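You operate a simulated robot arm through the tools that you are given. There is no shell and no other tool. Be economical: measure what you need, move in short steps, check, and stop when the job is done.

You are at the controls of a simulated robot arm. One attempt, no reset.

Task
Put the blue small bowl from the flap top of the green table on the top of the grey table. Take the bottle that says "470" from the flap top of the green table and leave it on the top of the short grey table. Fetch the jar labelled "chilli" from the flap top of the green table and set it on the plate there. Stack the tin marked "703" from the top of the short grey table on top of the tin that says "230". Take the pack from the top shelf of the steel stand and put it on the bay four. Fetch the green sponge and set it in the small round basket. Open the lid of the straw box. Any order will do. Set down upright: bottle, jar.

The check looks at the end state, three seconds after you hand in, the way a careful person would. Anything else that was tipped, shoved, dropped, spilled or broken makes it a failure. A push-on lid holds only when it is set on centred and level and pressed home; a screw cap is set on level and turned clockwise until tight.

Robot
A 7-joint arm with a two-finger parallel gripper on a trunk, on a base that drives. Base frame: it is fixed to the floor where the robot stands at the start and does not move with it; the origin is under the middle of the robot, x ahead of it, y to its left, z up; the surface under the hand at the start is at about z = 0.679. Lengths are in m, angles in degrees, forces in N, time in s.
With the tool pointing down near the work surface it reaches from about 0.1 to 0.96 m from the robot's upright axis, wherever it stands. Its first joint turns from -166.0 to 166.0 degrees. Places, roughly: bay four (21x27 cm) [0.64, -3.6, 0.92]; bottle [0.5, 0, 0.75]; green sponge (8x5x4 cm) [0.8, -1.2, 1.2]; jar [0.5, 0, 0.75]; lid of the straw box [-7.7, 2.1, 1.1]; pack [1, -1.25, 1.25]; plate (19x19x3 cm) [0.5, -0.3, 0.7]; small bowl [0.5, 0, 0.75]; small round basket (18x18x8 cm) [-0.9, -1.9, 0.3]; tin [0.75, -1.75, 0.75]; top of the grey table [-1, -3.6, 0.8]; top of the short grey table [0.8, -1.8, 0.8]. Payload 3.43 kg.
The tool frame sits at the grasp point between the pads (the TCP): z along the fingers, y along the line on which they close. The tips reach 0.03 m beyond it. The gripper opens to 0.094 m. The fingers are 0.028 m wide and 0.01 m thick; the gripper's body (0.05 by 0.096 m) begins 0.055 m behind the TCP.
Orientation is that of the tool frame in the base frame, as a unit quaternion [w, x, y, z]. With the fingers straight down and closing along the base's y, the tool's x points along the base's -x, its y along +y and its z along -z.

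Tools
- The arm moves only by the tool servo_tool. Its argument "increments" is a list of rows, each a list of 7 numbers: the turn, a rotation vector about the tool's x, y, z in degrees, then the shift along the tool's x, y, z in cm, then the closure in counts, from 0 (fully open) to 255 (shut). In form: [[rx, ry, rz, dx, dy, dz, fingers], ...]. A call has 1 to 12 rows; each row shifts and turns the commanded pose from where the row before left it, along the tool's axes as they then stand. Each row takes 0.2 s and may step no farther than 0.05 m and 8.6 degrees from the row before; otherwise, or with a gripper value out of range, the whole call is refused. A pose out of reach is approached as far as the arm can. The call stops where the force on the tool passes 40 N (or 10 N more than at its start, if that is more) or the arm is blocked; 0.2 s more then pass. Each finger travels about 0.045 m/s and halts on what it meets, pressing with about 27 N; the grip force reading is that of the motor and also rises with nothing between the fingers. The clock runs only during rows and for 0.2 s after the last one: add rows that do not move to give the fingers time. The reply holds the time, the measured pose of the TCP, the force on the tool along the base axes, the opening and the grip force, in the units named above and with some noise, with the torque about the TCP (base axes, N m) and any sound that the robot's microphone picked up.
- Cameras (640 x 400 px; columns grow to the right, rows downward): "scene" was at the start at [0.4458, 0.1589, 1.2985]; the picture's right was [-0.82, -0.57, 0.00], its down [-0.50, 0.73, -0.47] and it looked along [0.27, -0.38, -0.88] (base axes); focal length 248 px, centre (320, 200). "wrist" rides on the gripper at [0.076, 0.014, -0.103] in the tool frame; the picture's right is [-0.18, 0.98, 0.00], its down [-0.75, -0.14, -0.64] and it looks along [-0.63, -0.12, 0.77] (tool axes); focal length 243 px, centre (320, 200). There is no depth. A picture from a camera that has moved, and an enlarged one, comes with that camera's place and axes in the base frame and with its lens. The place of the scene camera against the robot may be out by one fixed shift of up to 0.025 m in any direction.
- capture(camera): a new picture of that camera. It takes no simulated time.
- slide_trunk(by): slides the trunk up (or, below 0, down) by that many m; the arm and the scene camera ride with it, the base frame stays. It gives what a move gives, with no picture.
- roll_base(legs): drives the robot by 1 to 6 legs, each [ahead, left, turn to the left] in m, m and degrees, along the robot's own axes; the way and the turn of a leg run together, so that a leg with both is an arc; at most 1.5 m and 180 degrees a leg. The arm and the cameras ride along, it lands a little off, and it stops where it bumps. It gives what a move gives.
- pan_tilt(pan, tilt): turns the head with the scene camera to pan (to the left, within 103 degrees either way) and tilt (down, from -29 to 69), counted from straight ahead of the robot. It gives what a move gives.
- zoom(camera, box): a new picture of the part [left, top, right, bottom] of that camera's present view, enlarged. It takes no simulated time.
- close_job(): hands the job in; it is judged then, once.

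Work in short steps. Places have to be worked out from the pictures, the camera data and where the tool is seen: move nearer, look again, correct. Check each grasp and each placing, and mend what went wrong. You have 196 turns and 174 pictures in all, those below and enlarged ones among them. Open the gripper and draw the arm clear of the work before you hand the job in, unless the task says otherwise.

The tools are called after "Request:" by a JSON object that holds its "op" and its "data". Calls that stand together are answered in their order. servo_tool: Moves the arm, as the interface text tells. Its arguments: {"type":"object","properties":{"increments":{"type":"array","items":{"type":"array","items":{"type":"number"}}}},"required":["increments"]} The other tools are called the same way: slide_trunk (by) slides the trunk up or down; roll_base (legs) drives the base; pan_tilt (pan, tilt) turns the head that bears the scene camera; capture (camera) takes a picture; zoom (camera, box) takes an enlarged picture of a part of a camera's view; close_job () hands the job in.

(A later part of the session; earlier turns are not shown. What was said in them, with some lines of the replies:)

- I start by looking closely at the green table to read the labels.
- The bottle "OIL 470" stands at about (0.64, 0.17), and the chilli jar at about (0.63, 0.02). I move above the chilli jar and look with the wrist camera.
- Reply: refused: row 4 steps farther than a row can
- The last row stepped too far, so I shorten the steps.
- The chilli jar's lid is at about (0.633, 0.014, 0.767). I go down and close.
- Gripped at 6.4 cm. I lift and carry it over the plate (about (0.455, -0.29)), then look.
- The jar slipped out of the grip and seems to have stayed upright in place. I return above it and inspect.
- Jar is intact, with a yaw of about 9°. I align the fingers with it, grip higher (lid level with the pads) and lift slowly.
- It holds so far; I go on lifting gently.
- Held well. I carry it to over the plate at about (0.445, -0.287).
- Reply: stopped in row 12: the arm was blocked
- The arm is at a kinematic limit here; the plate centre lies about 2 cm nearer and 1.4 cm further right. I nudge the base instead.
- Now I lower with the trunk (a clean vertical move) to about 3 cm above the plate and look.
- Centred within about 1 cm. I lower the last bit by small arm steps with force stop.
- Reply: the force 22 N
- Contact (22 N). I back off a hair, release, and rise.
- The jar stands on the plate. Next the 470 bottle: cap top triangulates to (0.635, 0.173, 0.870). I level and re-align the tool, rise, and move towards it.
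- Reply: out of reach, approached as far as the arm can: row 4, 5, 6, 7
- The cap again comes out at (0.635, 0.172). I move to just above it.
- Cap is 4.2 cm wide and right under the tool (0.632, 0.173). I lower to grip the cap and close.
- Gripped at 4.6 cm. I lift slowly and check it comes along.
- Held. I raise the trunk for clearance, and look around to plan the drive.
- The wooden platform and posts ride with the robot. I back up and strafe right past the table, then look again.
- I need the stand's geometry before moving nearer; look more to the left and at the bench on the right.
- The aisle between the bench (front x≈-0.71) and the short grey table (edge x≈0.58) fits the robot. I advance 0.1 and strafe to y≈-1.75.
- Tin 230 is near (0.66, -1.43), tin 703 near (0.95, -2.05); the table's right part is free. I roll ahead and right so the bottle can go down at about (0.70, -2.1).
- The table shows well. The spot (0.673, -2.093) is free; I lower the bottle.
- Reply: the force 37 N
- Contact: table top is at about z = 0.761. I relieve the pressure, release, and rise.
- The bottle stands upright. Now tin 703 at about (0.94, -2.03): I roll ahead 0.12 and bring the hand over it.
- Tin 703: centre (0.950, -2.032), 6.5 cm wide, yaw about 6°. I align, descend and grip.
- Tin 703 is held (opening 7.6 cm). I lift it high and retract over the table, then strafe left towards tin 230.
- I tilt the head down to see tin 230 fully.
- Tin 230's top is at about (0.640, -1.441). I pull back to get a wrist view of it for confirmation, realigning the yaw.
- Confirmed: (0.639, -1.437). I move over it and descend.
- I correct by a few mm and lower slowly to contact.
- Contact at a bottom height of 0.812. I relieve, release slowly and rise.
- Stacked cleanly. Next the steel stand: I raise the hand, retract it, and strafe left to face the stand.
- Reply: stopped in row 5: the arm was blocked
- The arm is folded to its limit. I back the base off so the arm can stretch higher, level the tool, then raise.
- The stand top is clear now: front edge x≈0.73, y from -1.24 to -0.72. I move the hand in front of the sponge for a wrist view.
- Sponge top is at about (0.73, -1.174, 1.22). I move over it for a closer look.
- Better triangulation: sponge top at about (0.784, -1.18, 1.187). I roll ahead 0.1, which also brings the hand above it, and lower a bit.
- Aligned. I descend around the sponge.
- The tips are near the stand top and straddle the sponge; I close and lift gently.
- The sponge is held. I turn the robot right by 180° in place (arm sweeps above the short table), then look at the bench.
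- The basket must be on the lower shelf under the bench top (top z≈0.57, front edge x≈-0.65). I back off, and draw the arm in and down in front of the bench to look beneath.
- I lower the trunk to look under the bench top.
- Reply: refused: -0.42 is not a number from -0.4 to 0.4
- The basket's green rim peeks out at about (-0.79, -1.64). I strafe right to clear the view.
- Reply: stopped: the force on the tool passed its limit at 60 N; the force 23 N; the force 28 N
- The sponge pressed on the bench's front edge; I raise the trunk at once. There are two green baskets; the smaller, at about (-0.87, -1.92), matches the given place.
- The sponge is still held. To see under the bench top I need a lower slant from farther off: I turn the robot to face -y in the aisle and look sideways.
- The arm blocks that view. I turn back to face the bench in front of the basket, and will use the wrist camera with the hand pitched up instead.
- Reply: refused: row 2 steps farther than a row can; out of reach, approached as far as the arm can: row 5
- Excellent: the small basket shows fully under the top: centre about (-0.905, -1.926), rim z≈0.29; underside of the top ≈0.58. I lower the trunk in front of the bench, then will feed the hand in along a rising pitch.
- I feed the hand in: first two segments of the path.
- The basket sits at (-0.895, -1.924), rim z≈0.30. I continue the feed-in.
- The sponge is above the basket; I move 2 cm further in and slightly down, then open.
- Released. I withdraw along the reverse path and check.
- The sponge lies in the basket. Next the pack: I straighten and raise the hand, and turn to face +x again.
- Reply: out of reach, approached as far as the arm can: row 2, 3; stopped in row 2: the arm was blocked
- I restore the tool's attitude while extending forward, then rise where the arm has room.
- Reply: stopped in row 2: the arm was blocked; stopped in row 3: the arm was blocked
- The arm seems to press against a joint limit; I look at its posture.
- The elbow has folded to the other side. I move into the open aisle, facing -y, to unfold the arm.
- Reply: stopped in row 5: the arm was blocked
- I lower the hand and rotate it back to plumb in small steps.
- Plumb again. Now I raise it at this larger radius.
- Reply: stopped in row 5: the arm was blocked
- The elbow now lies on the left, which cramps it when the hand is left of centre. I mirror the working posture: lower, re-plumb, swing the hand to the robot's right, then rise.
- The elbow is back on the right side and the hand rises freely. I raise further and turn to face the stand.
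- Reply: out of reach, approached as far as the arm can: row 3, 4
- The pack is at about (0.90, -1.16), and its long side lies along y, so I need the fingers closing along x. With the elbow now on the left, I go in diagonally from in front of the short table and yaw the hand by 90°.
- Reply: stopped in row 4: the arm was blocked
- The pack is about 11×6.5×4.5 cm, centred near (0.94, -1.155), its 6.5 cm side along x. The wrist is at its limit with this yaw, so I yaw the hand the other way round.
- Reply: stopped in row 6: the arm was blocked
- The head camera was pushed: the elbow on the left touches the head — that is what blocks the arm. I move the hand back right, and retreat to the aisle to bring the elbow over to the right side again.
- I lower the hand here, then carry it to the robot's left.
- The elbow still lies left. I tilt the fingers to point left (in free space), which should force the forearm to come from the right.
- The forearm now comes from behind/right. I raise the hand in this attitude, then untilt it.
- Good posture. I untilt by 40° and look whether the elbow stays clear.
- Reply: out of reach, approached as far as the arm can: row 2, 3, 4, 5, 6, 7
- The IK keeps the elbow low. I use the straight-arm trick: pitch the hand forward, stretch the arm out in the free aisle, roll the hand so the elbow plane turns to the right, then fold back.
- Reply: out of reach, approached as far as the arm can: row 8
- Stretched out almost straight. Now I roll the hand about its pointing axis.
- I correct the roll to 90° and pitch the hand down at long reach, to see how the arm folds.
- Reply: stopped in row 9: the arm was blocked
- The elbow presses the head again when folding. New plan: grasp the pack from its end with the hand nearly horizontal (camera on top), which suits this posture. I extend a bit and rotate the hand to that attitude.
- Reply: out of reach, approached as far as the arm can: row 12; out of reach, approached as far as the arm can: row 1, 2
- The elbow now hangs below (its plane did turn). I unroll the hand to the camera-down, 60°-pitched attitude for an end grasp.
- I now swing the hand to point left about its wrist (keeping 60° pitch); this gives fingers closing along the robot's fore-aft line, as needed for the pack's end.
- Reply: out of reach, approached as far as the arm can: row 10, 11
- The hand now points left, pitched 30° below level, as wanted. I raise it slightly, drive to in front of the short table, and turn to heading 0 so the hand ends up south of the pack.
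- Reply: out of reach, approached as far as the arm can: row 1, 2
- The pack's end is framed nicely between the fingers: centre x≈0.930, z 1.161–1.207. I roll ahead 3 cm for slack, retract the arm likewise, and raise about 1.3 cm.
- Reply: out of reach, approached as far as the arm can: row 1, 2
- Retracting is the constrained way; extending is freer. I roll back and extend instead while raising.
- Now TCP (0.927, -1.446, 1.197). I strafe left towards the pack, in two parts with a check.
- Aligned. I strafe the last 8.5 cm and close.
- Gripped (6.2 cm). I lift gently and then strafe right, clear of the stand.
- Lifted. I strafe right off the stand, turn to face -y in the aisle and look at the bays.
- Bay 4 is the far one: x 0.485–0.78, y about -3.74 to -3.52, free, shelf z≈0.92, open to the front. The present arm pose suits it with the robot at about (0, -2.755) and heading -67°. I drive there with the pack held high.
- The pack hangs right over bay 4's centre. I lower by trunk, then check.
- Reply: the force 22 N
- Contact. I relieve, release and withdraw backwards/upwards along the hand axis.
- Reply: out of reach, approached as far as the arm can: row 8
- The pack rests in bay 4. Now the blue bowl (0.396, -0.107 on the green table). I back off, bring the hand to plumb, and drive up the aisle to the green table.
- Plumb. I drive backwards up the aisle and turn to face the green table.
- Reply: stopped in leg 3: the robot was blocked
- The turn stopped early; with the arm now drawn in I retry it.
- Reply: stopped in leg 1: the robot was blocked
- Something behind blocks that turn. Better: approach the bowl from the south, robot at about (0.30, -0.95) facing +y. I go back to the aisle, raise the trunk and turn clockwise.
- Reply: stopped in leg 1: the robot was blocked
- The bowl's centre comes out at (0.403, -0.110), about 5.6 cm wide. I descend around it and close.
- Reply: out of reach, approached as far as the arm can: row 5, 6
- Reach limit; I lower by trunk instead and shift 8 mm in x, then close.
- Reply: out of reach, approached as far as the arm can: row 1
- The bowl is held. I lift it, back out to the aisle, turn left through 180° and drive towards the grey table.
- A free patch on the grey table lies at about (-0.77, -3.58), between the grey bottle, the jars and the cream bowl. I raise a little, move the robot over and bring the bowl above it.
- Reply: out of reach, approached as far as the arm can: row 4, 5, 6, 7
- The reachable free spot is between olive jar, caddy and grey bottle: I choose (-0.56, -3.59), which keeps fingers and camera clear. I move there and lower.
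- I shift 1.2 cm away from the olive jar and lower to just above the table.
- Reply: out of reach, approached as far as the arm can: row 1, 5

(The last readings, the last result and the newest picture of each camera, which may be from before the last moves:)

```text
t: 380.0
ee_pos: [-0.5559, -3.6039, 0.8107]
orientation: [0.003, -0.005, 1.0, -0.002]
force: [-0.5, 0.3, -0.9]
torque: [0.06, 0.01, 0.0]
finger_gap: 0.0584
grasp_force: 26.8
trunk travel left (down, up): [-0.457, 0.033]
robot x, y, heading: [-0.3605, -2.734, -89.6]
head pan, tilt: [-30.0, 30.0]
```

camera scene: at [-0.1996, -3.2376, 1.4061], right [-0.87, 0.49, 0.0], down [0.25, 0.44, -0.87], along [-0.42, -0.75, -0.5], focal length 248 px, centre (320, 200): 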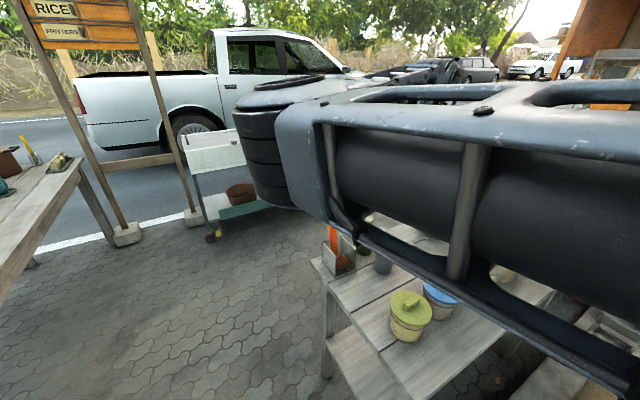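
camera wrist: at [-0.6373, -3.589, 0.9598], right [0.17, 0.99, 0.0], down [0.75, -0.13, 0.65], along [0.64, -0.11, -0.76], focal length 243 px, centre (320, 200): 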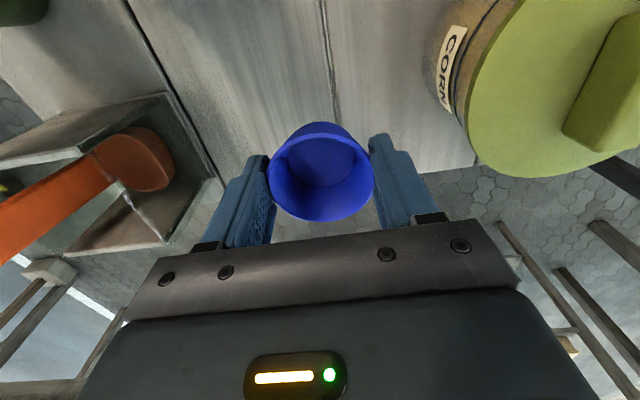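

Request:
{"op": "slide_trunk", "data": {"by": -0.006}}

Request:
{"op": "slide_trunk", "data": {"by": -0.006}}

Request:
{"op": "capture", "data": {"camera": "wrist"}}

```text
t: 380.5
ee_pos: [-0.5567, -3.6027, 0.8056]
orientation: [0.002, -0.006, 1.0, -0.002]
force: [0.2, 0.6, -0.4]
torque: [0.0, 0.02, 0.03]
finger_gap: 0.0585
grasp_force: 27.3
trunk travel left (down, up): [-0.451, 0.039]
robot x, y, heading: [-0.3601, -2.7363, -89.4]
head pan, tilt: [-30.0, 30.0]
```

```text
t: 381.1
ee_pos: [-0.5567, -3.6034, 0.8]
orientation: [0.003, -0.006, 1.0, -0.001]
force: [-0.3, 0.1, -0.4]
torque: [0.02, 0.01, -0.01]
finger_gap: 0.0584
grasp_force: 27.4
trunk travel left (down, up): [-0.445, 0.045]
robot x, y, heading: [-0.3611, -2.7359, -89.4]
head pan, tilt: [-30.0, 30.0]
```

```text
22 pictures are left
camera wrist: at [-0.6337, -3.5888, 0.9013], right [0.17, 0.99, 0.0], down [0.75, -0.13, 0.65], along [0.64, -0.11, -0.76], focal length 243 px, centre (320, 200)
```

wrist: 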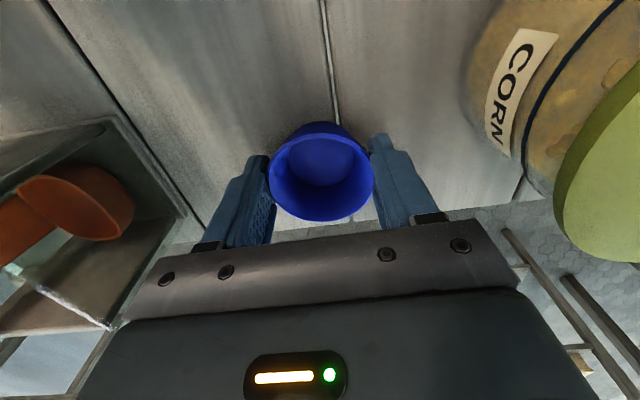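

Request:
{"op": "slide_trunk", "data": {"by": -0.006}}

Request:
{"op": "slide_trunk", "data": {"by": -0.005}}

Request:
{"op": "slide_trunk", "data": {"by": -0.005}}

```text
t: 381.6
ee_pos: [-0.5564, -3.6029, 0.795]
orientation: [0.002, -0.006, 1.0, -0.004]
force: [-2.6, -2.7, 14.2]
torque: [0.03, -0.07, -0.06]
finger_gap: 0.0567
grasp_force: 27.5
trunk travel left (down, up): [-0.439, 0.051]
robot x, y, heading: [-0.3635, -2.7347, -89.3]
head pan, tilt: [-30.0, 30.0]
```

```text
t: 382.1
ee_pos: [-0.5573, -3.6039, 0.7945]
orientation: [0.001, -0.006, 1.0, -0.003]
force: [0.2, 0.9, 13.1]
torque: [0.15, -0.11, -0.02]
finger_gap: 0.0566
grasp_force: 27.0
trunk travel left (down, up): [-0.436, 0.054]
robot x, y, heading: [-0.3627, -2.7342, -89.4]
head pan, tilt: [-30.0, 30.0]
stopped: the force on the tool passed its limit at 46 N (the readings are from after the stop); the commanded pose is now the measured one
```

```text
t: 382.5
ee_pos: [-0.5579, -3.6059, 0.7946]
orientation: [0.0, -0.006, 1.0, -0.005]
force: [-0.4, 1.3, 13.7]
torque: [0.15, -0.1, -0.02]
finger_gap: 0.0567
grasp_force: 26.8
trunk travel left (down, up): [-0.433, 0.057]
robot x, y, heading: [-0.3596, -2.7391, -89.4]
head pan, tilt: [-30.0, 30.0]
stopped: the force on the tool passed its limit at 47 N (the readings are from after the stop); the commanded pose is now the measured one
```

Contact. I relieve the pressure slightly, open the fingers partly, and rise straight up.

Request:
{"op": "slide_trunk", "data": {"by": 0.005}}

Request:
{"op": "servo_tool", "data": {"increments": [[0, 0, 0, 0, 0, 0, 90], [0, 0, 0, 0, 0, 0, 65], [0, 0, 0, 0, 0, 0, 50], [0, 0, 0, 0, 0, 0, 50], [0, 0, 0, 0, 0, -1, 50], [0, 0, 0, 0, 0, -2, 50], [0, 0, 0, 0, 0, -4, 50], [0, 0, 0, 0, 0, -4, 50], [0, 0, 0, 0, 0, -4, 50], [0, 0, 0, 0, 0, -4, 50], [0, 0, 0, 0, 0, -4, 50], [0, 0, 0, 0, 0, 0, 0]]}}

Request:
{"op": "capture", "data": {"camera": "wrist"}}

```text
t: 383.0
ee_pos: [-0.5568, -3.6053, 0.797]
orientation: [0.001, -0.006, 1.0, -0.003]
force: [0.4, 0.8, -0.4]
torque: [-0.01, 0.0, 0.03]
finger_gap: 0.0561
grasp_force: 26.9
trunk travel left (down, up): [-0.438, 0.052]
robot x, y, heading: [-0.3612, -2.7343, -89.4]
head pan, tilt: [-30.0, 30.0]
```

```text
t: 385.6
ee_pos: [-0.5574, -3.604, 1.0299]
orientation: [0.0, -0.006, 1.0, -0.004]
force: [-0.1, -0.6, 0.0]
torque: [0.02, 0.0, -0.02]
finger_gap: 0.0939
grasp_force: 0.1
trunk travel left (down, up): [-0.438, 0.052]
robot x, y, heading: [-0.3602, -2.7368, -89.5]
head pan, tilt: [-30.0, 30.0]
```

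```text
21 pictures are left
camera wrist: at [-0.6349, -3.5886, 1.1303], right [0.17, 0.98, -0.01], down [0.75, -0.13, 0.64], along [0.63, -0.12, -0.77], focal length 243 px, centre (320, 200)
```

wrist: 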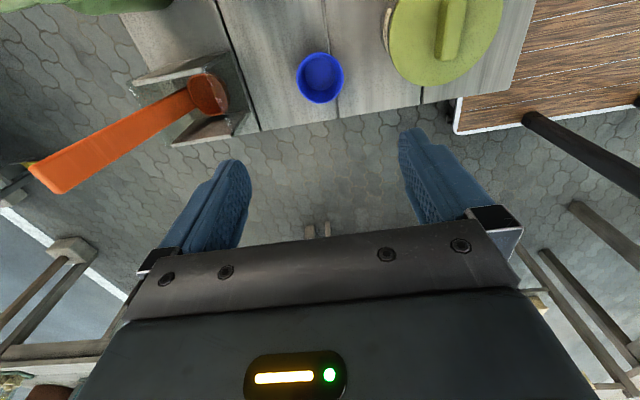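

The bowl stands on the grey table. Last job: the straw box lid at (-7.7, 2.1). I return up the aisle, face west and look for a path.

Request:
{"op": "slide_trunk", "data": {"by": 0.05}}

Request:
{"op": "roll_base", "data": {"legs": [[-0.2, 0.27, 0], [-1.4, 0, 0], [0, 0, -90]]}}

Request:
{"op": "pan_tilt", "data": {"pan": -20, "tilt": 15}}

Request:
{"op": "capture", "data": {"camera": "scene"}}

```text
t: 386.5
ee_pos: [-0.5574, -3.6033, 1.0782]
orientation: [0.001, -0.006, 1.0, -0.003]
force: [-0.1, 0.3, -0.7]
torque: [0.01, 0.03, -0.01]
finger_gap: 0.094
grasp_force: 0.0
trunk travel left (down, up): [-0.488, 0.002]
robot x, y, heading: [-0.3623, -2.7365, -89.3]
head pan, tilt: [-30.0, 30.0]
```

```text
t: 399.2
ee_pos: [-0.9686, -0.9148, 1.0786]
orientation: [-0.002, 0.709, 0.706, -0.003]
force: [0.1, -0.2, 0.3]
torque: [0.02, 0.04, -0.02]
finger_gap: 0.094
grasp_force: 0.0
trunk travel left (down, up): [-0.488, 0.002]
robot x, y, heading: [-0.1033, -1.1233, 179.9]
head pan, tilt: [-30.0, 30.0]
```

```text
t: 399.9
ee_pos: [-0.9681, -0.9153, 1.0781]
orientation: [-0.002, 0.709, 0.705, -0.002]
force: [-0.1, 0.4, -0.7]
torque: [0.01, 0.01, 0.03]
finger_gap: 0.094
grasp_force: 0.1
trunk travel left (down, up): [-0.488, 0.002]
robot x, y, heading: [-0.1058, -1.1245, 179.7]
head pan, tilt: [-20.0, 15.0]
```

```text
20 pictures are left
camera scene: at [-0.6286, -1.3084, 1.4303], right [0.35, 0.94, 0.0], down [0.24, -0.09, -0.97], along [-0.91, 0.34, -0.26], focal length 248 px, centre (320, 200)
```

scene: 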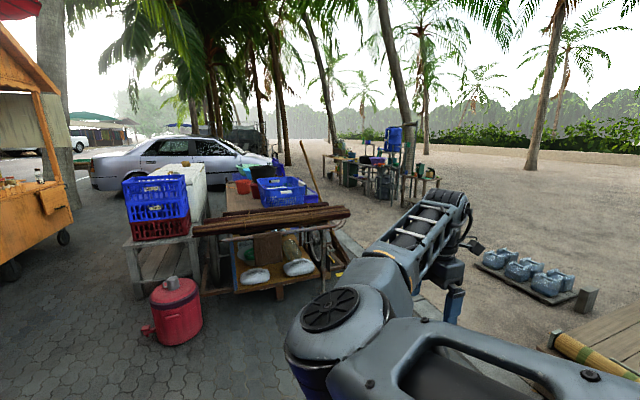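

Request:
{"op": "zoom", "data": {"camera": "scene", "box": [260, 100, 480, 240]}}

Request:
{"op": "pan_tilt", "data": {"pan": -75, "tilt": 30}}

Request:
{"op": "capture", "data": {"camera": "scene"}}

```text
2.86 times, centred on (370, 170) of scene
camera zoom: at [-0.6286, -1.3084, 1.4303], right [0.35, 0.94, 0.0], down [0.24, -0.09, -0.97], along [-0.91, 0.34, -0.26], focal length 709 px, centre (177, 286)
```

zoom: 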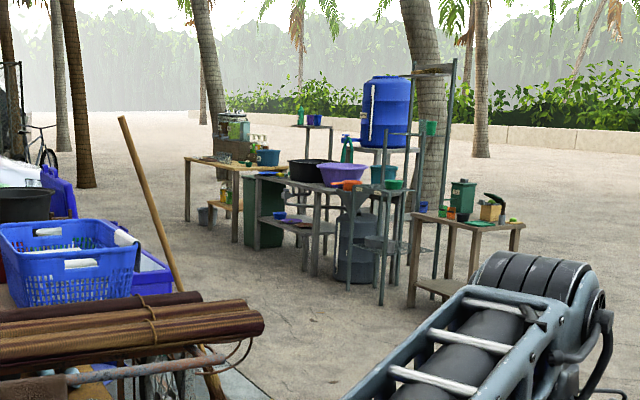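

```text
t: 401.2
ee_pos: [-0.9696, -0.9148, 1.0778]
orientation: [-0.002, 0.709, 0.705, -0.003]
force: [0.3, 0.0, -0.3]
torque: [-0.02, -0.02, -0.02]
finger_gap: 0.0942
grasp_force: 0.0
trunk travel left (down, up): [-0.488, 0.002]
robot x, y, heading: [-0.1045, -1.1261, 179.5]
head pan, tilt: [-75.0, 30.0]
```

```text
18 pictures are left
camera scene: at [-0.564, -1.2534, 1.4061], right [0.97, 0.25, 0.0], down [0.13, -0.48, -0.87], along [-0.22, 0.84, -0.5], focal length 248 px, centre (320, 200)
```

scene: 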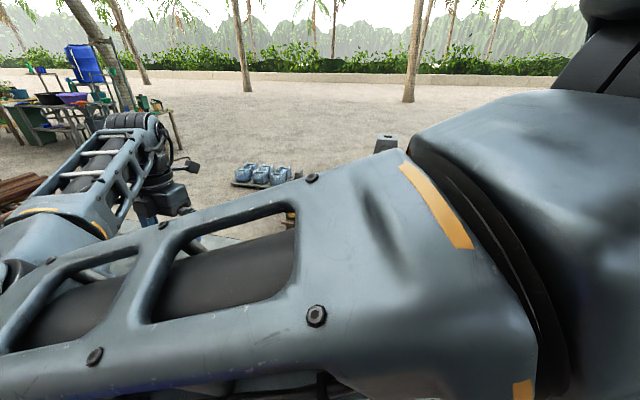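

The straw box must be at the wash station on the sand, about 7 m off. I test whether the base can cross the kerb line at y≈0.25.

Request:
{"op": "roll_base", "data": {"legs": [[0, 0.0, 0], [0.1, -0.5, 0], [0.35, -0.9, 0]]}}

```text
t: 407.6
ee_pos: [-1.3071, 0.0802, 1.0767]
orientation: [-0.001, 0.693, 0.721, -0.001]
force: [0.2, 0.6, 0.0]
torque: [-0.02, -0.01, 0.05]
finger_gap: 0.0941
grasp_force: 0.3
trunk travel left (down, up): [-0.488, 0.002]
robot x, y, heading: [-0.4368, -0.0867, -177.1]
head pan, tilt: [-75.0, 30.0]
stopped in leg 3: the robot was blocked; the commanded pose is now the measured one
```

The kerb does block. I look north for a ramp.

Request:
{"op": "pan_tilt", "data": {"pan": -60, "tilt": 42}}

Request:
{"op": "capture", "data": {"camera": "scene"}}

```text
t: 408.4
ee_pos: [-1.3072, 0.0803, 1.0779]
orientation: [-0.003, 0.693, 0.721, -0.003]
force: [-0.7, 0.1, 0.9]
torque: [-0.05, 0.02, -0.02]
finger_gap: 0.094
grasp_force: 0.0
trunk travel left (down, up): [-0.488, 0.002]
robot x, y, heading: [-0.4368, -0.0856, -177.5]
head pan, tilt: [-60.0, 42.0]
```

```text
17 pictures are left
camera scene: at [-0.9037, -0.2546, 1.3879], right [0.84, 0.54, 0.0], down [0.36, -0.56, -0.74], along [-0.4, 0.63, -0.67], focal length 248 px, centre (320, 200)
```

scene: 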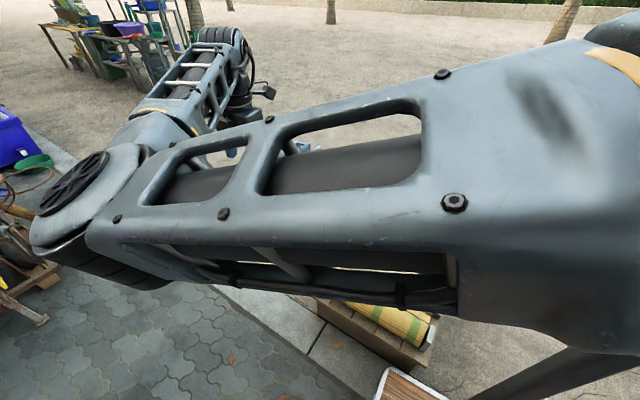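

I back south, turn to face north with the arm on the right, to see the kerb clearly.

Request:
{"op": "roll_base", "data": {"legs": [[0, 0.62, 0], [0, 0, -93]]}}

Request:
{"op": "pan_tilt", "data": {"pan": 35, "tilt": 25}}

Request:
{"op": "capture", "data": {"camera": "scene"}}

```text
t: 415.8
ee_pos: [-0.1944, 0.1611, 1.0782]
orientation: [-0.003, 1.0, -0.005, 0.0]
force: [-0.5, 0.3, 0.2]
torque: [-0.01, -0.05, -0.03]
finger_gap: 0.0941
grasp_force: 0.0
trunk travel left (down, up): [-0.488, 0.002]
robot x, y, heading: [-0.4042, -0.7047, 89.9]
head pan, tilt: [-60.0, 42.0]
```

```text
t: 417.5
ee_pos: [-0.1941, 0.1609, 1.0777]
orientation: [-0.004, 1.0, -0.004, 0.0]
force: [-0.4, -0.2, -1.2]
torque: [-0.02, 0.02, 0.01]
finger_gap: 0.0942
grasp_force: 0.1
trunk travel left (down, up): [-0.488, 0.002]
robot x, y, heading: [-0.4038, -0.7011, 90.1]
head pan, tilt: [35.0, 25.0]
```

```text
16 pictures are left
camera scene: at [-0.6831, -0.2078, 1.4141], right [0.82, 0.57, 0.0], down [0.24, -0.35, -0.91], along [-0.52, 0.74, -0.42], focal length 248 px, centre (320, 200)
```

scene: 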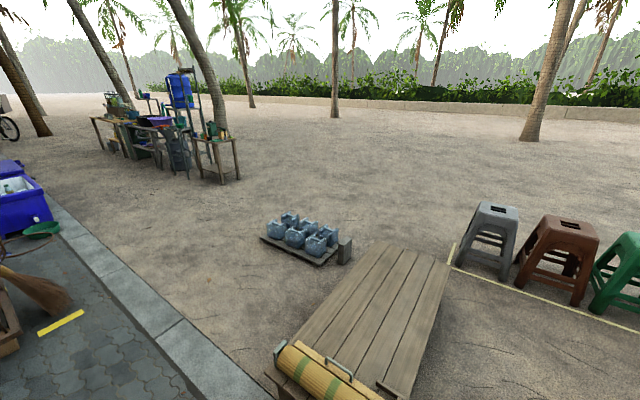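

There is a plank ramp over the kerb (x≈-1.6…-0.75), but a rolled mat lies across its near end. I check whether the kerb ends further west.

Request:
{"op": "pan_tilt", "data": {"pan": 65, "tilt": 12}}

Request:
{"op": "capture", "data": {"camera": "scene"}}

```text
t: 418.4
ee_pos: [-0.1944, 0.1602, 1.0787]
orientation: [-0.004, 1.0, -0.004, 0.0]
force: [0.0, -0.3, 1.2]
torque: [0.03, 0.0, 0.02]
finger_gap: 0.0941
grasp_force: 0.1
trunk travel left (down, up): [-0.488, 0.002]
robot x, y, heading: [-0.4052, -0.6993, 89.8]
head pan, tilt: [65.0, 12.0]
```

```text
15 pictures are left
camera scene: at [-0.7148, -0.2438, 1.4352], right [0.42, 0.91, 0.0], down [0.19, -0.09, -0.98], along [-0.89, 0.42, -0.21], focal length 248 px, centre (320, 200)
```

scene: 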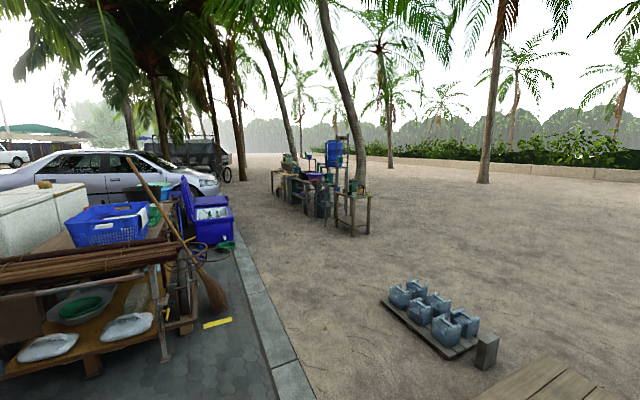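

The kerb runs on; the ramp is the way. I inspect the mat on it.

Request:
{"op": "pan_tilt", "data": {"pan": 25, "tilt": 45}}

Request:
{"op": "capture", "data": {"camera": "scene"}}

```text
t: 419.5
ee_pos: [-0.1946, 0.1609, 1.0776]
orientation: [-0.003, 1.0, -0.004, 0.0]
force: [0.4, 0.2, -0.2]
torque: [-0.02, 0.02, 0.05]
finger_gap: 0.094
grasp_force: 0.0
trunk travel left (down, up): [-0.488, 0.002]
robot x, y, heading: [-0.4067, -0.7036, 89.7]
head pan, tilt: [25.0, 45.0]
```

```text
14 pictures are left
camera scene: at [-0.6647, -0.2096, 1.3836], right [0.91, 0.42, 0.0], down [0.3, -0.64, -0.71], along [-0.3, 0.64, -0.71], focal length 248 px, centre (320, 200)
```

scene: 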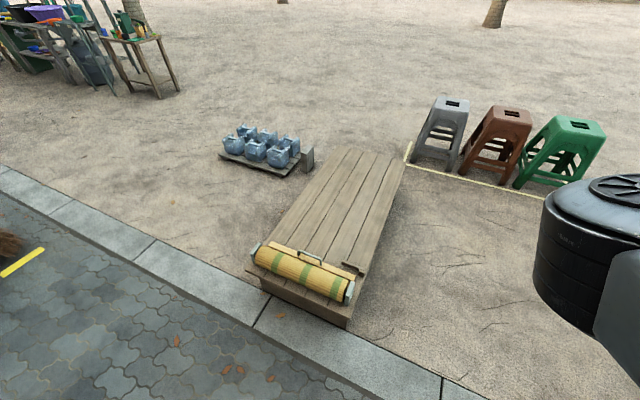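

The kerb is flush — it was the ramp's corner (-0.74, 0.26) that stopped me. I can pass south of the ramp, then cross the kerb at x≈-1.75.

Request:
{"op": "roll_base", "data": {"legs": [[0, 0, 90], [0, -0.5, 0], [1.4, 0, 0], [0, -0.85, 0]]}}

```text
t: 437.0
ee_pos: [-2.6358, 0.9099, 1.0782]
orientation: [-0.002, 0.718, 0.697, -0.002]
force: [-0.1, -0.5, 0.2]
torque: [0.0, 0.01, -0.02]
finger_gap: 0.0941
grasp_force: 0.1
trunk travel left (down, up): [-0.488, 0.002]
robot x, y, heading: [-1.7785, 0.6817, 178.6]
head pan, tilt: [25.0, 45.0]
```

Crossed. I drive west along the sand.

Request:
{"op": "roll_base", "data": {"legs": [[1.5, 0, 0], [1.5, 0, 0], [1.3, 0, 0]]}}

Request:
{"op": "pan_tilt", "data": {"pan": -30, "tilt": 18}}

Request:
{"op": "capture", "data": {"camera": "scene"}}

```text
t: 457.5
ee_pos: [-6.9274, 1.009, 1.0783]
orientation: [-0.003, 0.716, 0.699, -0.002]
force: [0.1, 0.3, -0.1]
torque: [0.0, -0.01, -0.02]
finger_gap: 0.0937
grasp_force: 0.0
trunk travel left (down, up): [-0.488, 0.002]
robot x, y, heading: [-6.0645, 0.7858, 179.0]
head pan, tilt: [25.0, 45.0]
```

```text
t: 458.8
ee_pos: [-6.9271, 1.0088, 1.0761]
orientation: [-0.002, 0.715, 0.699, -0.003]
force: [-0.1, -0.5, -0.4]
torque: [-0.02, 0.04, -0.02]
finger_gap: 0.0939
grasp_force: 0.1
trunk travel left (down, up): [-0.488, 0.002]
robot x, y, heading: [-6.0665, 0.7846, 179.1]
head pan, tilt: [-30.0, 18.0]
```

```text
13 pictures are left
camera scene: at [-6.5866, 0.6221, 1.4254], right [0.52, 0.86, 0.0], down [0.27, -0.16, -0.95], along [-0.82, 0.49, -0.31], focal length 248 px, centre (320, 200)
```

scene: 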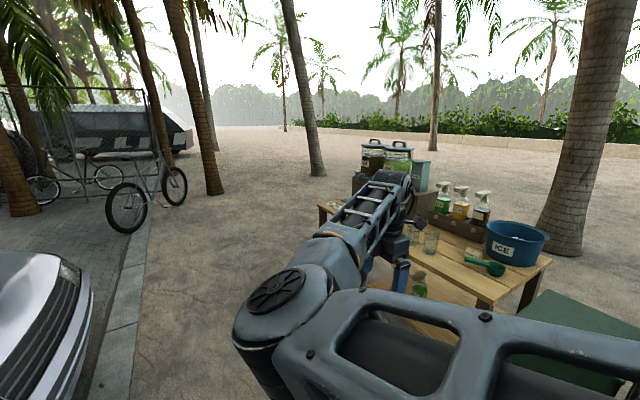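

Request:
{"op": "zoom", "data": {"camera": "scene", "box": [310, 120, 560, 300]}}

```text
2.22 times, centred on (435, 210) of scene
camera zoom: at [-6.5866, 0.6221, 1.4254], right [0.52, 0.86, 0.0], down [0.27, -0.16, -0.95], along [-0.82, 0.49, -0.31], focal length 551 px, centre (64, 178)
```

zoom: 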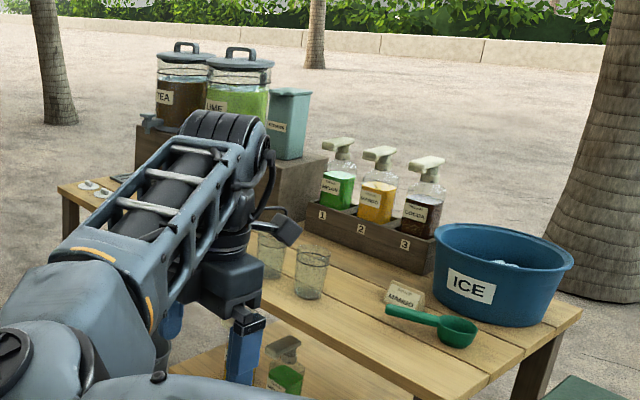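

The teal box labelled "STRAWS" stands on a wooden crate at about (-7.75, 2.18), lid at z≈1.13. I drive in front of it and turn to face it.

Request:
{"op": "roll_base", "data": {"legs": [[1.0, 0, 0], [0.85, 0, 0], [0, 0, -89]]}}

Request:
{"op": "servo_tool", "data": {"increments": [[0, 0, 0, 0, 0, -4, 0], [0, 0, 0, 0, 0, -4, 0], [0, 0, 0, 0, 0, -4, 0], [0, 0, 0, 0, 0, -4, 0], [0, 0, 0, 0, 0, -3, 0], [0, 0, 0, 0, 0, 0, 0]]}}

Request:
{"op": "pan_tilt", "data": {"pan": 5, "tilt": 18}}

Request:
{"op": "capture", "data": {"camera": "scene"}}

```text
t: 471.9
ee_pos: [-7.71, 1.6943, 1.077]
orientation: [-0.003, 1.0, -0.007, 0.0]
force: [0.1, -0.2, 0.0]
torque: [0.02, -0.01, 0.02]
finger_gap: 0.0939
grasp_force: 0.2
trunk travel left (down, up): [-0.488, 0.002]
robot x, y, heading: [-7.9248, 0.8344, 89.2]
head pan, tilt: [-30.0, 18.0]
```

```text
t: 473.3
ee_pos: [-7.7119, 1.6929, 1.2689]
orientation: [-0.003, 1.0, -0.006, 0.001]
force: [0.1, -1.0, 0.0]
torque: [0.0, -0.01, 0.01]
finger_gap: 0.0941
grasp_force: 0.0
trunk travel left (down, up): [-0.488, 0.002]
robot x, y, heading: [-7.9257, 0.8293, 89.5]
head pan, tilt: [-30.0, 18.0]
```

```text
t: 474.3
ee_pos: [-7.7111, 1.6932, 1.2679]
orientation: [-0.004, 1.0, -0.007, 0.0]
force: [-0.1, 0.1, -0.9]
torque: [0.02, 0.0, -0.01]
finger_gap: 0.0942
grasp_force: 0.1
trunk travel left (down, up): [-0.488, 0.002]
robot x, y, heading: [-7.9264, 0.8336, 89.6]
head pan, tilt: [5.0, 18.0]
```

```text
11 pictures are left
camera scene: at [-8.1567, 1.3454, 1.4254], right [1.0, 0.08, 0.0], down [0.02, -0.31, -0.95], along [-0.08, 0.95, -0.31], focal length 248 px, centre (320, 200)
```

scene: 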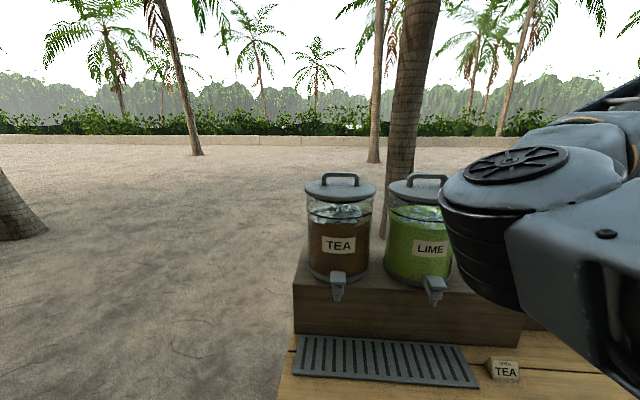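

The elbow hides the box from the head camera. I yaw the hand to face forward and pitch it up to view the box with the wrist camera.

Request:
{"op": "servo_tool", "data": {"increments": [[0, 0, 8.5, 0, 0, 0, 0], [0, 0, 8.5, 0, 0, 0, 0], [0, 0, 8.5, 0, 0, 0, 0], [0, 0, 8.5, 0, 0, 0, 0], [0, 0, 8.5, 0, 0, 0, 0], [0, 0, 8.5, 0, 0, 0, 0], [0, 0, 8.5, 0, 0, 0, 0], [0, 0, 8.5, 0, 0, 0, 0], [0, 0, 8.5, 0, 0, 0, 0], [0, 0, 8.5, 0, 0, 0, 0], [0, 0, 5, 0, 0, 0, 0]]}}

Request:
{"op": "servo_tool", "data": {"increments": [[0, -8, 0, 0, 0, 0, 0], [0, -8, 0, 0, 0, 0, 0], [0, -8, 0, 0, 0, 0, 0], [0, -8, 0, 0, 0, 0, 0], [0, -8, 0, 0, 0, 0, 0], [0, 0, 0, 0, 0, 0, 0]]}}

Request:
{"op": "capture", "data": {"camera": "wrist"}}

```text
t: 476.7
ee_pos: [-7.7109, 1.6931, 1.2674]
orientation: [0.002, -0.701, 0.713, 0.002]
force: [-0.5, -0.3, 0.2]
torque: [-0.04, 0.01, 0.0]
finger_gap: 0.0941
grasp_force: 0.1
trunk travel left (down, up): [-0.488, 0.002]
robot x, y, heading: [-7.9282, 0.8273, 89.7]
head pan, tilt: [5.0, 18.0]
```

```text
t: 478.1
ee_pos: [-7.7107, 1.6919, 1.2672]
orientation: [0.246, -0.659, 0.668, 0.242]
force: [1.1, 1.0, 0.2]
torque: [0.02, -0.01, -0.01]
finger_gap: 0.0944
grasp_force: 0.1
trunk travel left (down, up): [-0.488, 0.002]
robot x, y, heading: [-7.9205, 0.8311, 89.5]
head pan, tilt: [5.0, 18.0]
```

```text
10 pictures are left
camera wrist: at [-7.7274, 1.5691, 1.2963], right [-0.98, 0.15, 0.12], down [0.14, 0.16, 0.98], along [0.13, 0.98, -0.17], focal length 243 px, centre (320, 200)
```

wrist: 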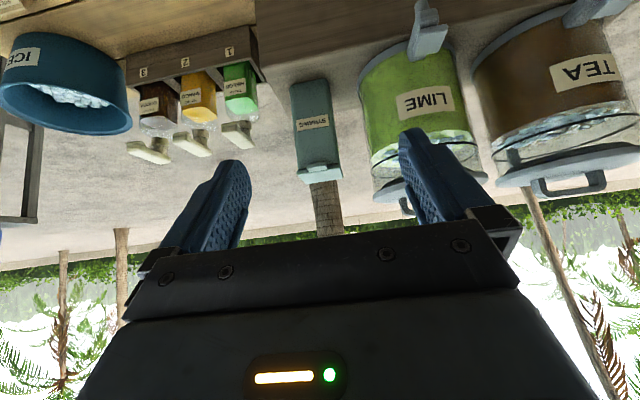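

Request:
{"op": "zoom", "data": {"camera": "wrist", "box": [270, 70, 370, 190]}}

```text
3.33 times, centred on (320, 130) of wrist
camera zoom: at [-7.7274, 1.5691, 1.2963], right [-0.98, 0.15, 0.12], down [0.14, 0.16, 0.98], along [0.13, 0.98, -0.17], focal length 809 px, centre (320, 433)
```

zoom: 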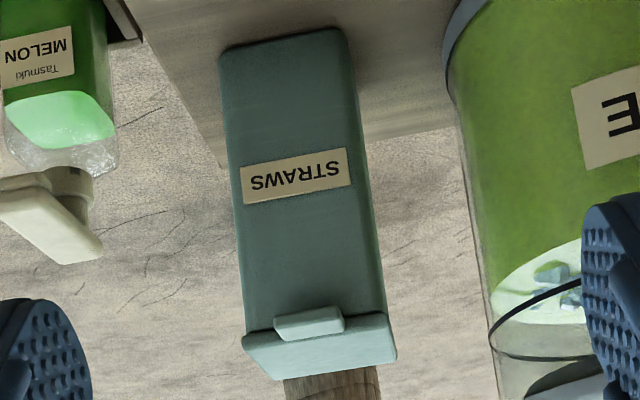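

The STRAWS box has a lid with a front tab at about (-7.66, 2.09, 1.13). I will lift that tab from below with closed fingers. First I move closer, pitch to near level, and re-triangulate.

Request:
{"op": "roll_base", "data": {"legs": [[0.15, -0.05, 0]]}}

Request:
{"op": "servo_tool", "data": {"increments": [[0, -7, 0, 0, 0, 0, 255], [0, -7, 0, 0, 0, 0, 255], [0, -7, 0, 0, 0, 0, 255], [0, -7, 0, 0, 0, 0, 255], [0, -7, 0, 0, 0, 0, 255], [0, 0, 0, 3, 0, 1, 255], [0, 0, 0, 3, 0, 1, 255], [0, 0, 0, 2, 0, 1, 255], [0, 0, 0, 2, 0, 1, 255], [0, 0, 0, 0, 0, 0, 255]]}}

Request:
{"op": "capture", "data": {"camera": "wrist"}}

```text
t: 479.5
ee_pos: [-7.659, 1.8455, 1.2681]
orientation: [0.247, -0.659, 0.668, 0.242]
force: [-0.6, -0.5, -0.5]
torque: [-0.03, 0.01, 0.03]
finger_gap: 0.0939
grasp_force: 0.0
trunk travel left (down, up): [-0.488, 0.002]
robot x, y, heading: [-7.8733, 0.9868, 89.4]
head pan, tilt: [5.0, 18.0]
```

```text
t: 481.7
ee_pos: [-7.6606, 1.8573, 1.1608]
orientation: [0.436, -0.555, 0.564, 0.429]
force: [0.4, -0.3, -0.8]
torque: [-0.03, -0.03, -0.02]
finger_gap: 0.0
grasp_force: 27.1
trunk travel left (down, up): [-0.488, 0.002]
robot x, y, heading: [-7.8757, 0.9819, 89.8]
head pan, tilt: [5.0, 18.0]
```

```text
8 pictures are left
camera wrist: at [-7.6766, 1.74, 1.1129], right [-0.98, 0.06, 0.18], down [0.14, -0.43, 0.89], along [0.13, 0.9, 0.42], focal length 243 px, centre (320, 200)
```

wrist: 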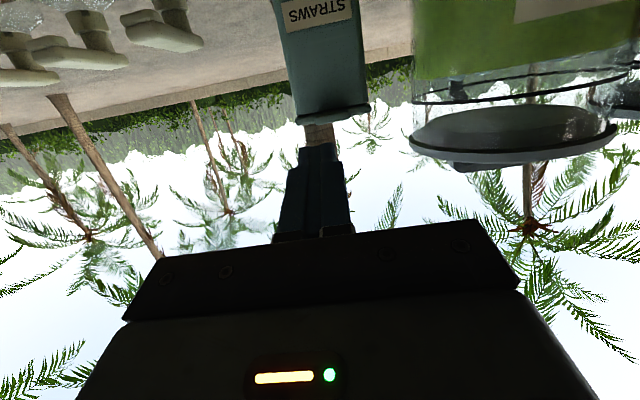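

Request:
{"op": "zoom", "data": {"camera": "wrist", "box": [270, 50, 400, 160]}}

```text
3.64 times, centred on (335, 105) of wrist
camera zoom: at [-7.6766, 1.74, 1.1129], right [-0.98, 0.06, 0.18], down [0.14, -0.43, 0.89], along [0.13, 0.9, 0.42], focal length 882 px, centre (266, 546)
```

zoom: 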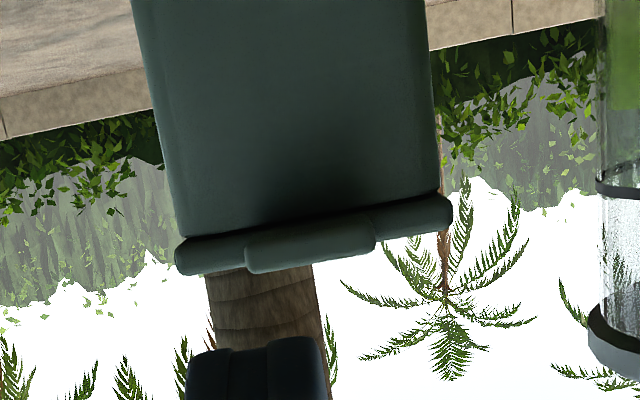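

Tab: about (-7.668, 2.035), z 1.143–1.153. I lower the closed fingertips below it and advance to just short of the box face.

Request:
{"op": "servo_tool", "data": {"increments": [[0, 0, 0, 3.8, 0.7, 1.0, 255], [0, 0, 0, -0.9, 0, 3.4, 255], [0, 0, 0, -0.9, 0, 3.4, 255], [0, 0, 0, -0.9, 0, 3.4, 255], [0, 0, 0, -0.8, 0, 2.9, 255], [0, 0, 0, 0, 0, 0, 255], [0, 0, 0, 0, 0, 0, 255]]}}

Request:
{"op": "zoom", "data": {"camera": "wrist", "box": [240, 80, 400, 220]}}

```text
t: 483.3
ee_pos: [-7.6637, 1.9938, 1.1219]
orientation: [0.435, -0.556, 0.563, 0.429]
force: [-0.1, 0.4, 0.4]
torque: [0.03, 0.05, 0.02]
finger_gap: 0.0001
grasp_force: 27.1
trunk travel left (down, up): [-0.488, 0.002]
robot x, y, heading: [-7.8746, 0.9838, 89.6]
head pan, tilt: [5.0, 18.0]
```

```text
2.86 times, centred on (320, 150) of wrist
camera zoom: at [-7.6811, 1.8755, 1.0739], right [-0.98, 0.06, 0.18], down [0.14, -0.43, 0.89], along [0.13, 0.9, 0.42], focal length 693 px, centre (320, 343)
```

zoom: 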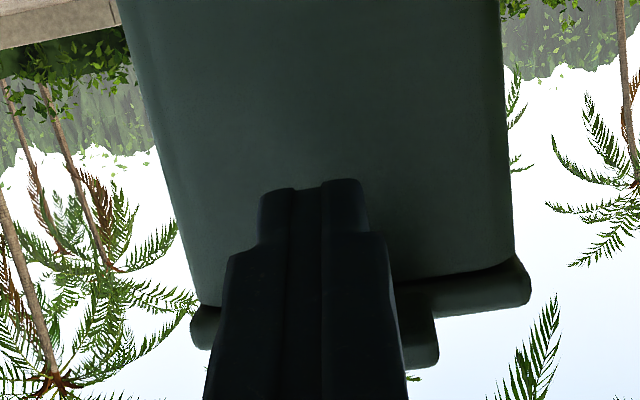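

The fingertips are under the tab's middle. I advance 1.3 cm and lift slowly.

Request:
{"op": "servo_tool", "data": {"increments": [[0, 0, 0, -0.34, 0, 1.25, 255], [0, 0, 0, -0.5, 0, -0.13, 255], [0, 0, 0, -0.5, 0, -0.13, 255], [0, 0, 0, -0.5, 0, -0.13, 255], [0, 0, 0, -0.5, 0, -0.13, 255], [0, 0, 0, -0.5, 0, -0.13, 255], [0, 0, 0, -0.5, 0, -0.13, 255], [0, 0, 0, 0, 0, 0, 255]]}}

Request:
{"op": "zoom", "data": {"camera": "wrist", "box": [240, 80, 400, 220]}}

```text
t: 485.1
ee_pos: [-7.6639, 2.0065, 1.1543]
orientation: [0.435, -0.556, 0.563, 0.43]
force: [-0.5, -0.2, 0.0]
torque: [0.02, -0.04, -0.01]
finger_gap: 0.0
grasp_force: 27.4
trunk travel left (down, up): [-0.488, 0.002]
robot x, y, heading: [-7.8764, 0.9838, 89.5]
head pan, tilt: [5.0, 18.0]
```

```text
2.86 times, centred on (320, 150) of wrist
camera zoom: at [-7.6804, 1.889, 1.1056], right [-0.98, 0.06, 0.18], down [0.14, -0.43, 0.89], along [0.13, 0.9, 0.42], focal length 693 px, centre (320, 343)
```

zoom: 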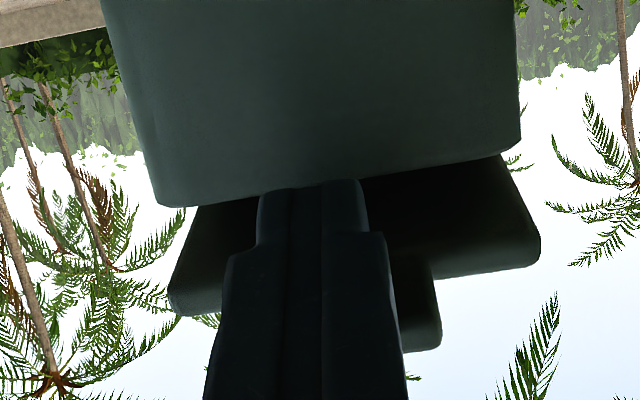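

The lid is lifting. I continue along the arc, up and back.

Request:
{"op": "servo_tool", "data": {"increments": [[0, 0, 0, -1.12, 0, 0.32, 255], [0, 0, 0, -1.12, 0, 0.32, 255], [0, 0, 0, -1.12, 0, 0.32, 255], [0, 0, 0, -1.12, 0, 0.32, 255], [0, 0, 0, -1.12, 0, 0.32, 255], [0, 0, 0, -0.86, 0, 0.8, 255], [0, 0, 0, -0.86, 0, 0.8, 255], [0, 0, 0, -0.86, 0, 0.8, 255], [0, 0, 0, -0.86, 0, 0.8, 255], [0, 0, 0, 0, 0, 0, 255]]}}

Request:
{"op": "zoom", "data": {"camera": "wrist", "box": [200, 40, 440, 220]}}

```text
t: 487.3
ee_pos: [-7.6628, 2.0763, 1.2288]
orientation: [0.436, -0.555, 0.563, 0.429]
force: [-0.3, 0.4, 1.5]
torque: [-0.03, -0.02, 0.01]
finger_gap: 0.0
grasp_force: 27.1
trunk travel left (down, up): [-0.488, 0.002]
robot x, y, heading: [-7.8724, 0.9841, 89.7]
head pan, tilt: [5.0, 18.0]
```

```text
2.22 times, centred on (320, 130) of wrist
camera zoom: at [-7.68, 1.9581, 1.1805], right [-0.98, 0.06, 0.18], down [0.14, -0.43, 0.89], along [0.13, 0.9, 0.42], focal length 539 px, centre (320, 356)
```

zoom: 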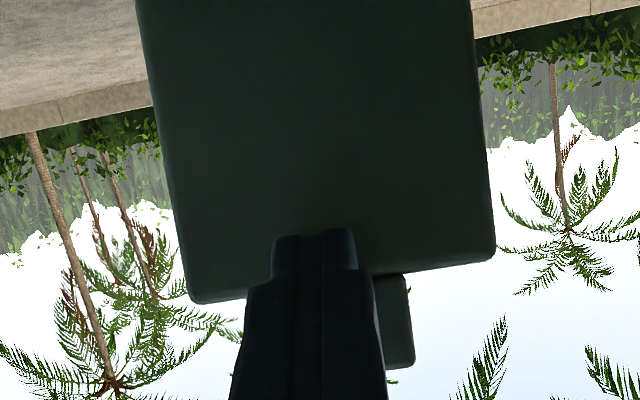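

The lid stands nearly upright. I push it on backwards past vertical.

Request:
{"op": "servo_tool", "data": {"increments": [[0, 0, 0, -0.26, 0, 0.97, 255], [0, 0, 0, -0.26, 0, 0.97, 255], [0, 0, 0, -0.26, 0, 0.97, 255], [0, 0, 0, -0.26, 0, 0.97, 255], [0, 0, 0, 0, 0, 0, 255]]}}

Request:
{"op": "capture", "data": {"camera": "wrist"}}

```text
t: 488.5
ee_pos: [-7.6642, 2.1057, 1.2295]
orientation: [0.436, -0.555, 0.564, 0.429]
force: [0.2, 0.5, 0.4]
torque: [0.0, 0.02, -0.03]
finger_gap: 0.0
grasp_force: 27.0
out of reach, approached as far as the arm can: row 4
trunk travel left (down, up): [-0.488, 0.002]
robot x, y, heading: [-7.8701, 0.9842, 89.9]
head pan, tilt: [5.0, 18.0]
```

```text
3 pictures are left
camera wrist: at [-7.68, 1.9884, 1.1802], right [-0.98, 0.06, 0.18], down [0.14, -0.43, 0.89], along [0.13, 0.9, 0.42], focal length 243 px, centre (320, 200)
```

wrist: 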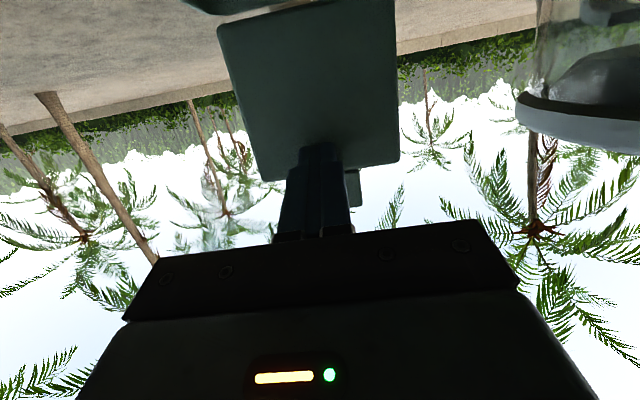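

The lid is about vertical (hinge at y≈2.135). I push 6 cm further with the base so it tips back open.

Request:
{"op": "roll_base", "data": {"legs": [[0.06, 0, 0]]}}

Request:
{"op": "zoom", "data": {"camera": "wrist", "box": [160, 0, 480, 200]}}

```text
t: 489.3
ee_pos: [-7.6616, 2.1233, 1.2299]
orientation: [0.433, -0.557, 0.564, 0.43]
force: [-7.2, -25.0, 6.7]
torque: [0.29, -0.06, 0.33]
finger_gap: 0.0
grasp_force: 26.8
trunk travel left (down, up): [-0.488, 0.002]
robot x, y, heading: [-7.874, 1.0091, 89.6]
head pan, tilt: [5.0, 18.0]
stopped in leg 1: the force on the tool passed its limit at 329 N (the readings are from after the stop); the commanded pose is now the measured one
```

```text
2.00 times, centred on (320, 100) of wrist
camera zoom: at [-7.6779, 2.0056, 1.1817], right [-0.98, 0.06, 0.18], down [0.14, -0.43, 0.89], along [0.13, 0.9, 0.41], focal length 485 px, centre (320, 400)
```

zoom: 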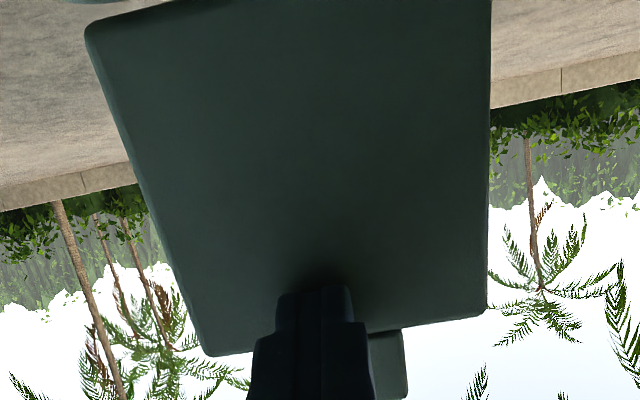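

The lid hit its stop. I back off at once and check that the lid stays open and the box stands.

Request:
{"op": "roll_base", "data": {"legs": [[-0.12, 0, 0]]}}

Request:
{"op": "capture", "data": {"camera": "wrist"}}

```text
t: 490.6
ee_pos: [-7.6615, 2.0066, 1.228]
orientation: [0.434, -0.556, 0.563, 0.43]
force: [-0.7, 0.0, 0.3]
torque: [0.0, -0.02, 0.01]
finger_gap: 0.0
grasp_force: 27.2
trunk travel left (down, up): [-0.488, 0.002]
robot x, y, heading: [-7.878, 0.8884, 89.7]
head pan, tilt: [5.0, 18.0]
```

```text
1 pictures are left
camera wrist: at [-7.6782, 1.8879, 1.1801], right [-0.98, 0.06, 0.18], down [0.14, -0.43, 0.89], along [0.13, 0.9, 0.41], focal length 243 px, centre (320, 200)
```

wrist: 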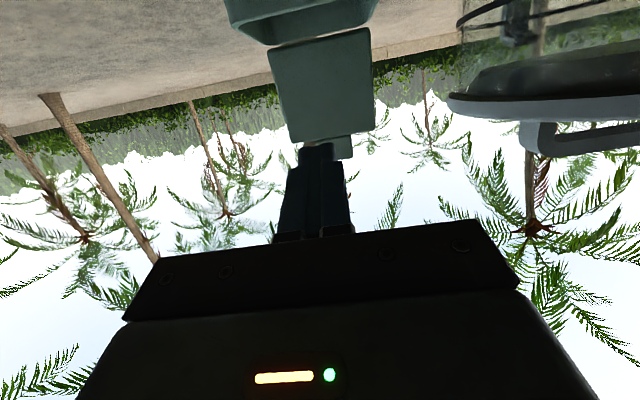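

The lid stays open and the box stands. I withdraw further, open the gripper and take a last look.

Request:
{"op": "roll_base", "data": {"legs": [[-0.25, 0, 0]]}}

Request:
{"op": "servo_tool", "data": {"increments": [[0, 0, 0, 0, 0, 0, 0], [0, 0, 0, 0, 0, 0, 0], [0, 0, 0, 0, 0, 0, 0], [0, 0, 0, 0, 0, 0, 0], [0, 0, 0, 0, 0, 0, 0], [0, 0, 0, 0, 0, 0, 0]]}}

Request:
{"op": "capture", "data": {"camera": "wrist"}}

```text
t: 492.4
ee_pos: [-7.6623, 1.7558, 1.2281]
orientation: [0.433, -0.557, 0.564, 0.43]
force: [0.8, 0.3, 0.2]
torque: [0.03, 0.01, 0.02]
finger_gap: 0.0
grasp_force: 27.1
trunk travel left (down, up): [-0.488, 0.002]
robot x, y, heading: [-7.8779, 0.639, 89.5]
head pan, tilt: [5.0, 18.0]
```

```text
t: 493.8
ee_pos: [-7.6639, 1.7561, 1.2265]
orientation: [0.433, -0.557, 0.564, 0.429]
force: [-0.3, -0.2, 0.6]
torque: [-0.01, 0.03, 0.01]
finger_gap: 0.094
grasp_force: 0.1
trunk travel left (down, up): [-0.488, 0.002]
robot x, y, heading: [-7.8755, 0.6378, 89.6]
head pan, tilt: [5.0, 18.0]
```

```text
0 pictures are left
camera wrist: at [-7.6792, 1.6376, 1.1803], right [-0.98, 0.06, 0.18], down [0.14, -0.43, 0.89], along [0.13, 0.9, 0.41], focal length 243 px, centre (320, 200)
```

wrist: 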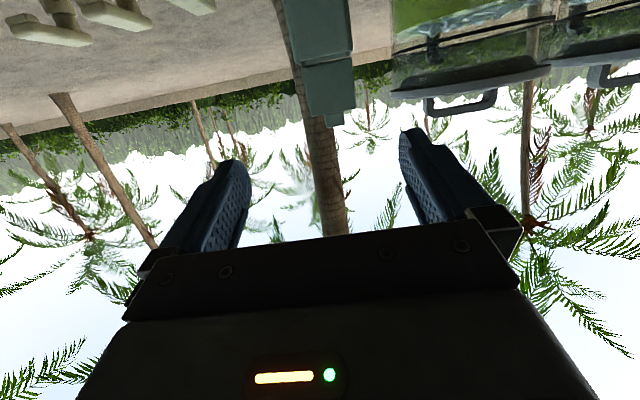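

The lid stands open, the box is upright, and the arm is clear with the gripper open. I hand the job in.

Request:
{"op": "close_job", "data": {}}

```text
The job is handed in.
```

I finished all seven tasks and handed the job in; when last seen, each item was in its place, the bottle and jar upright. Three knocks along the way could count against it:
- The hand pressed briefly on the edge of the wooden bench (up to 60 N).
- The base bumped something, possibly the steel stand, and stopped; I didn't check the stand afterwards.
- Pushing the straw box lid into its stop made a force spike (329 N). The box still looked upright and in place.
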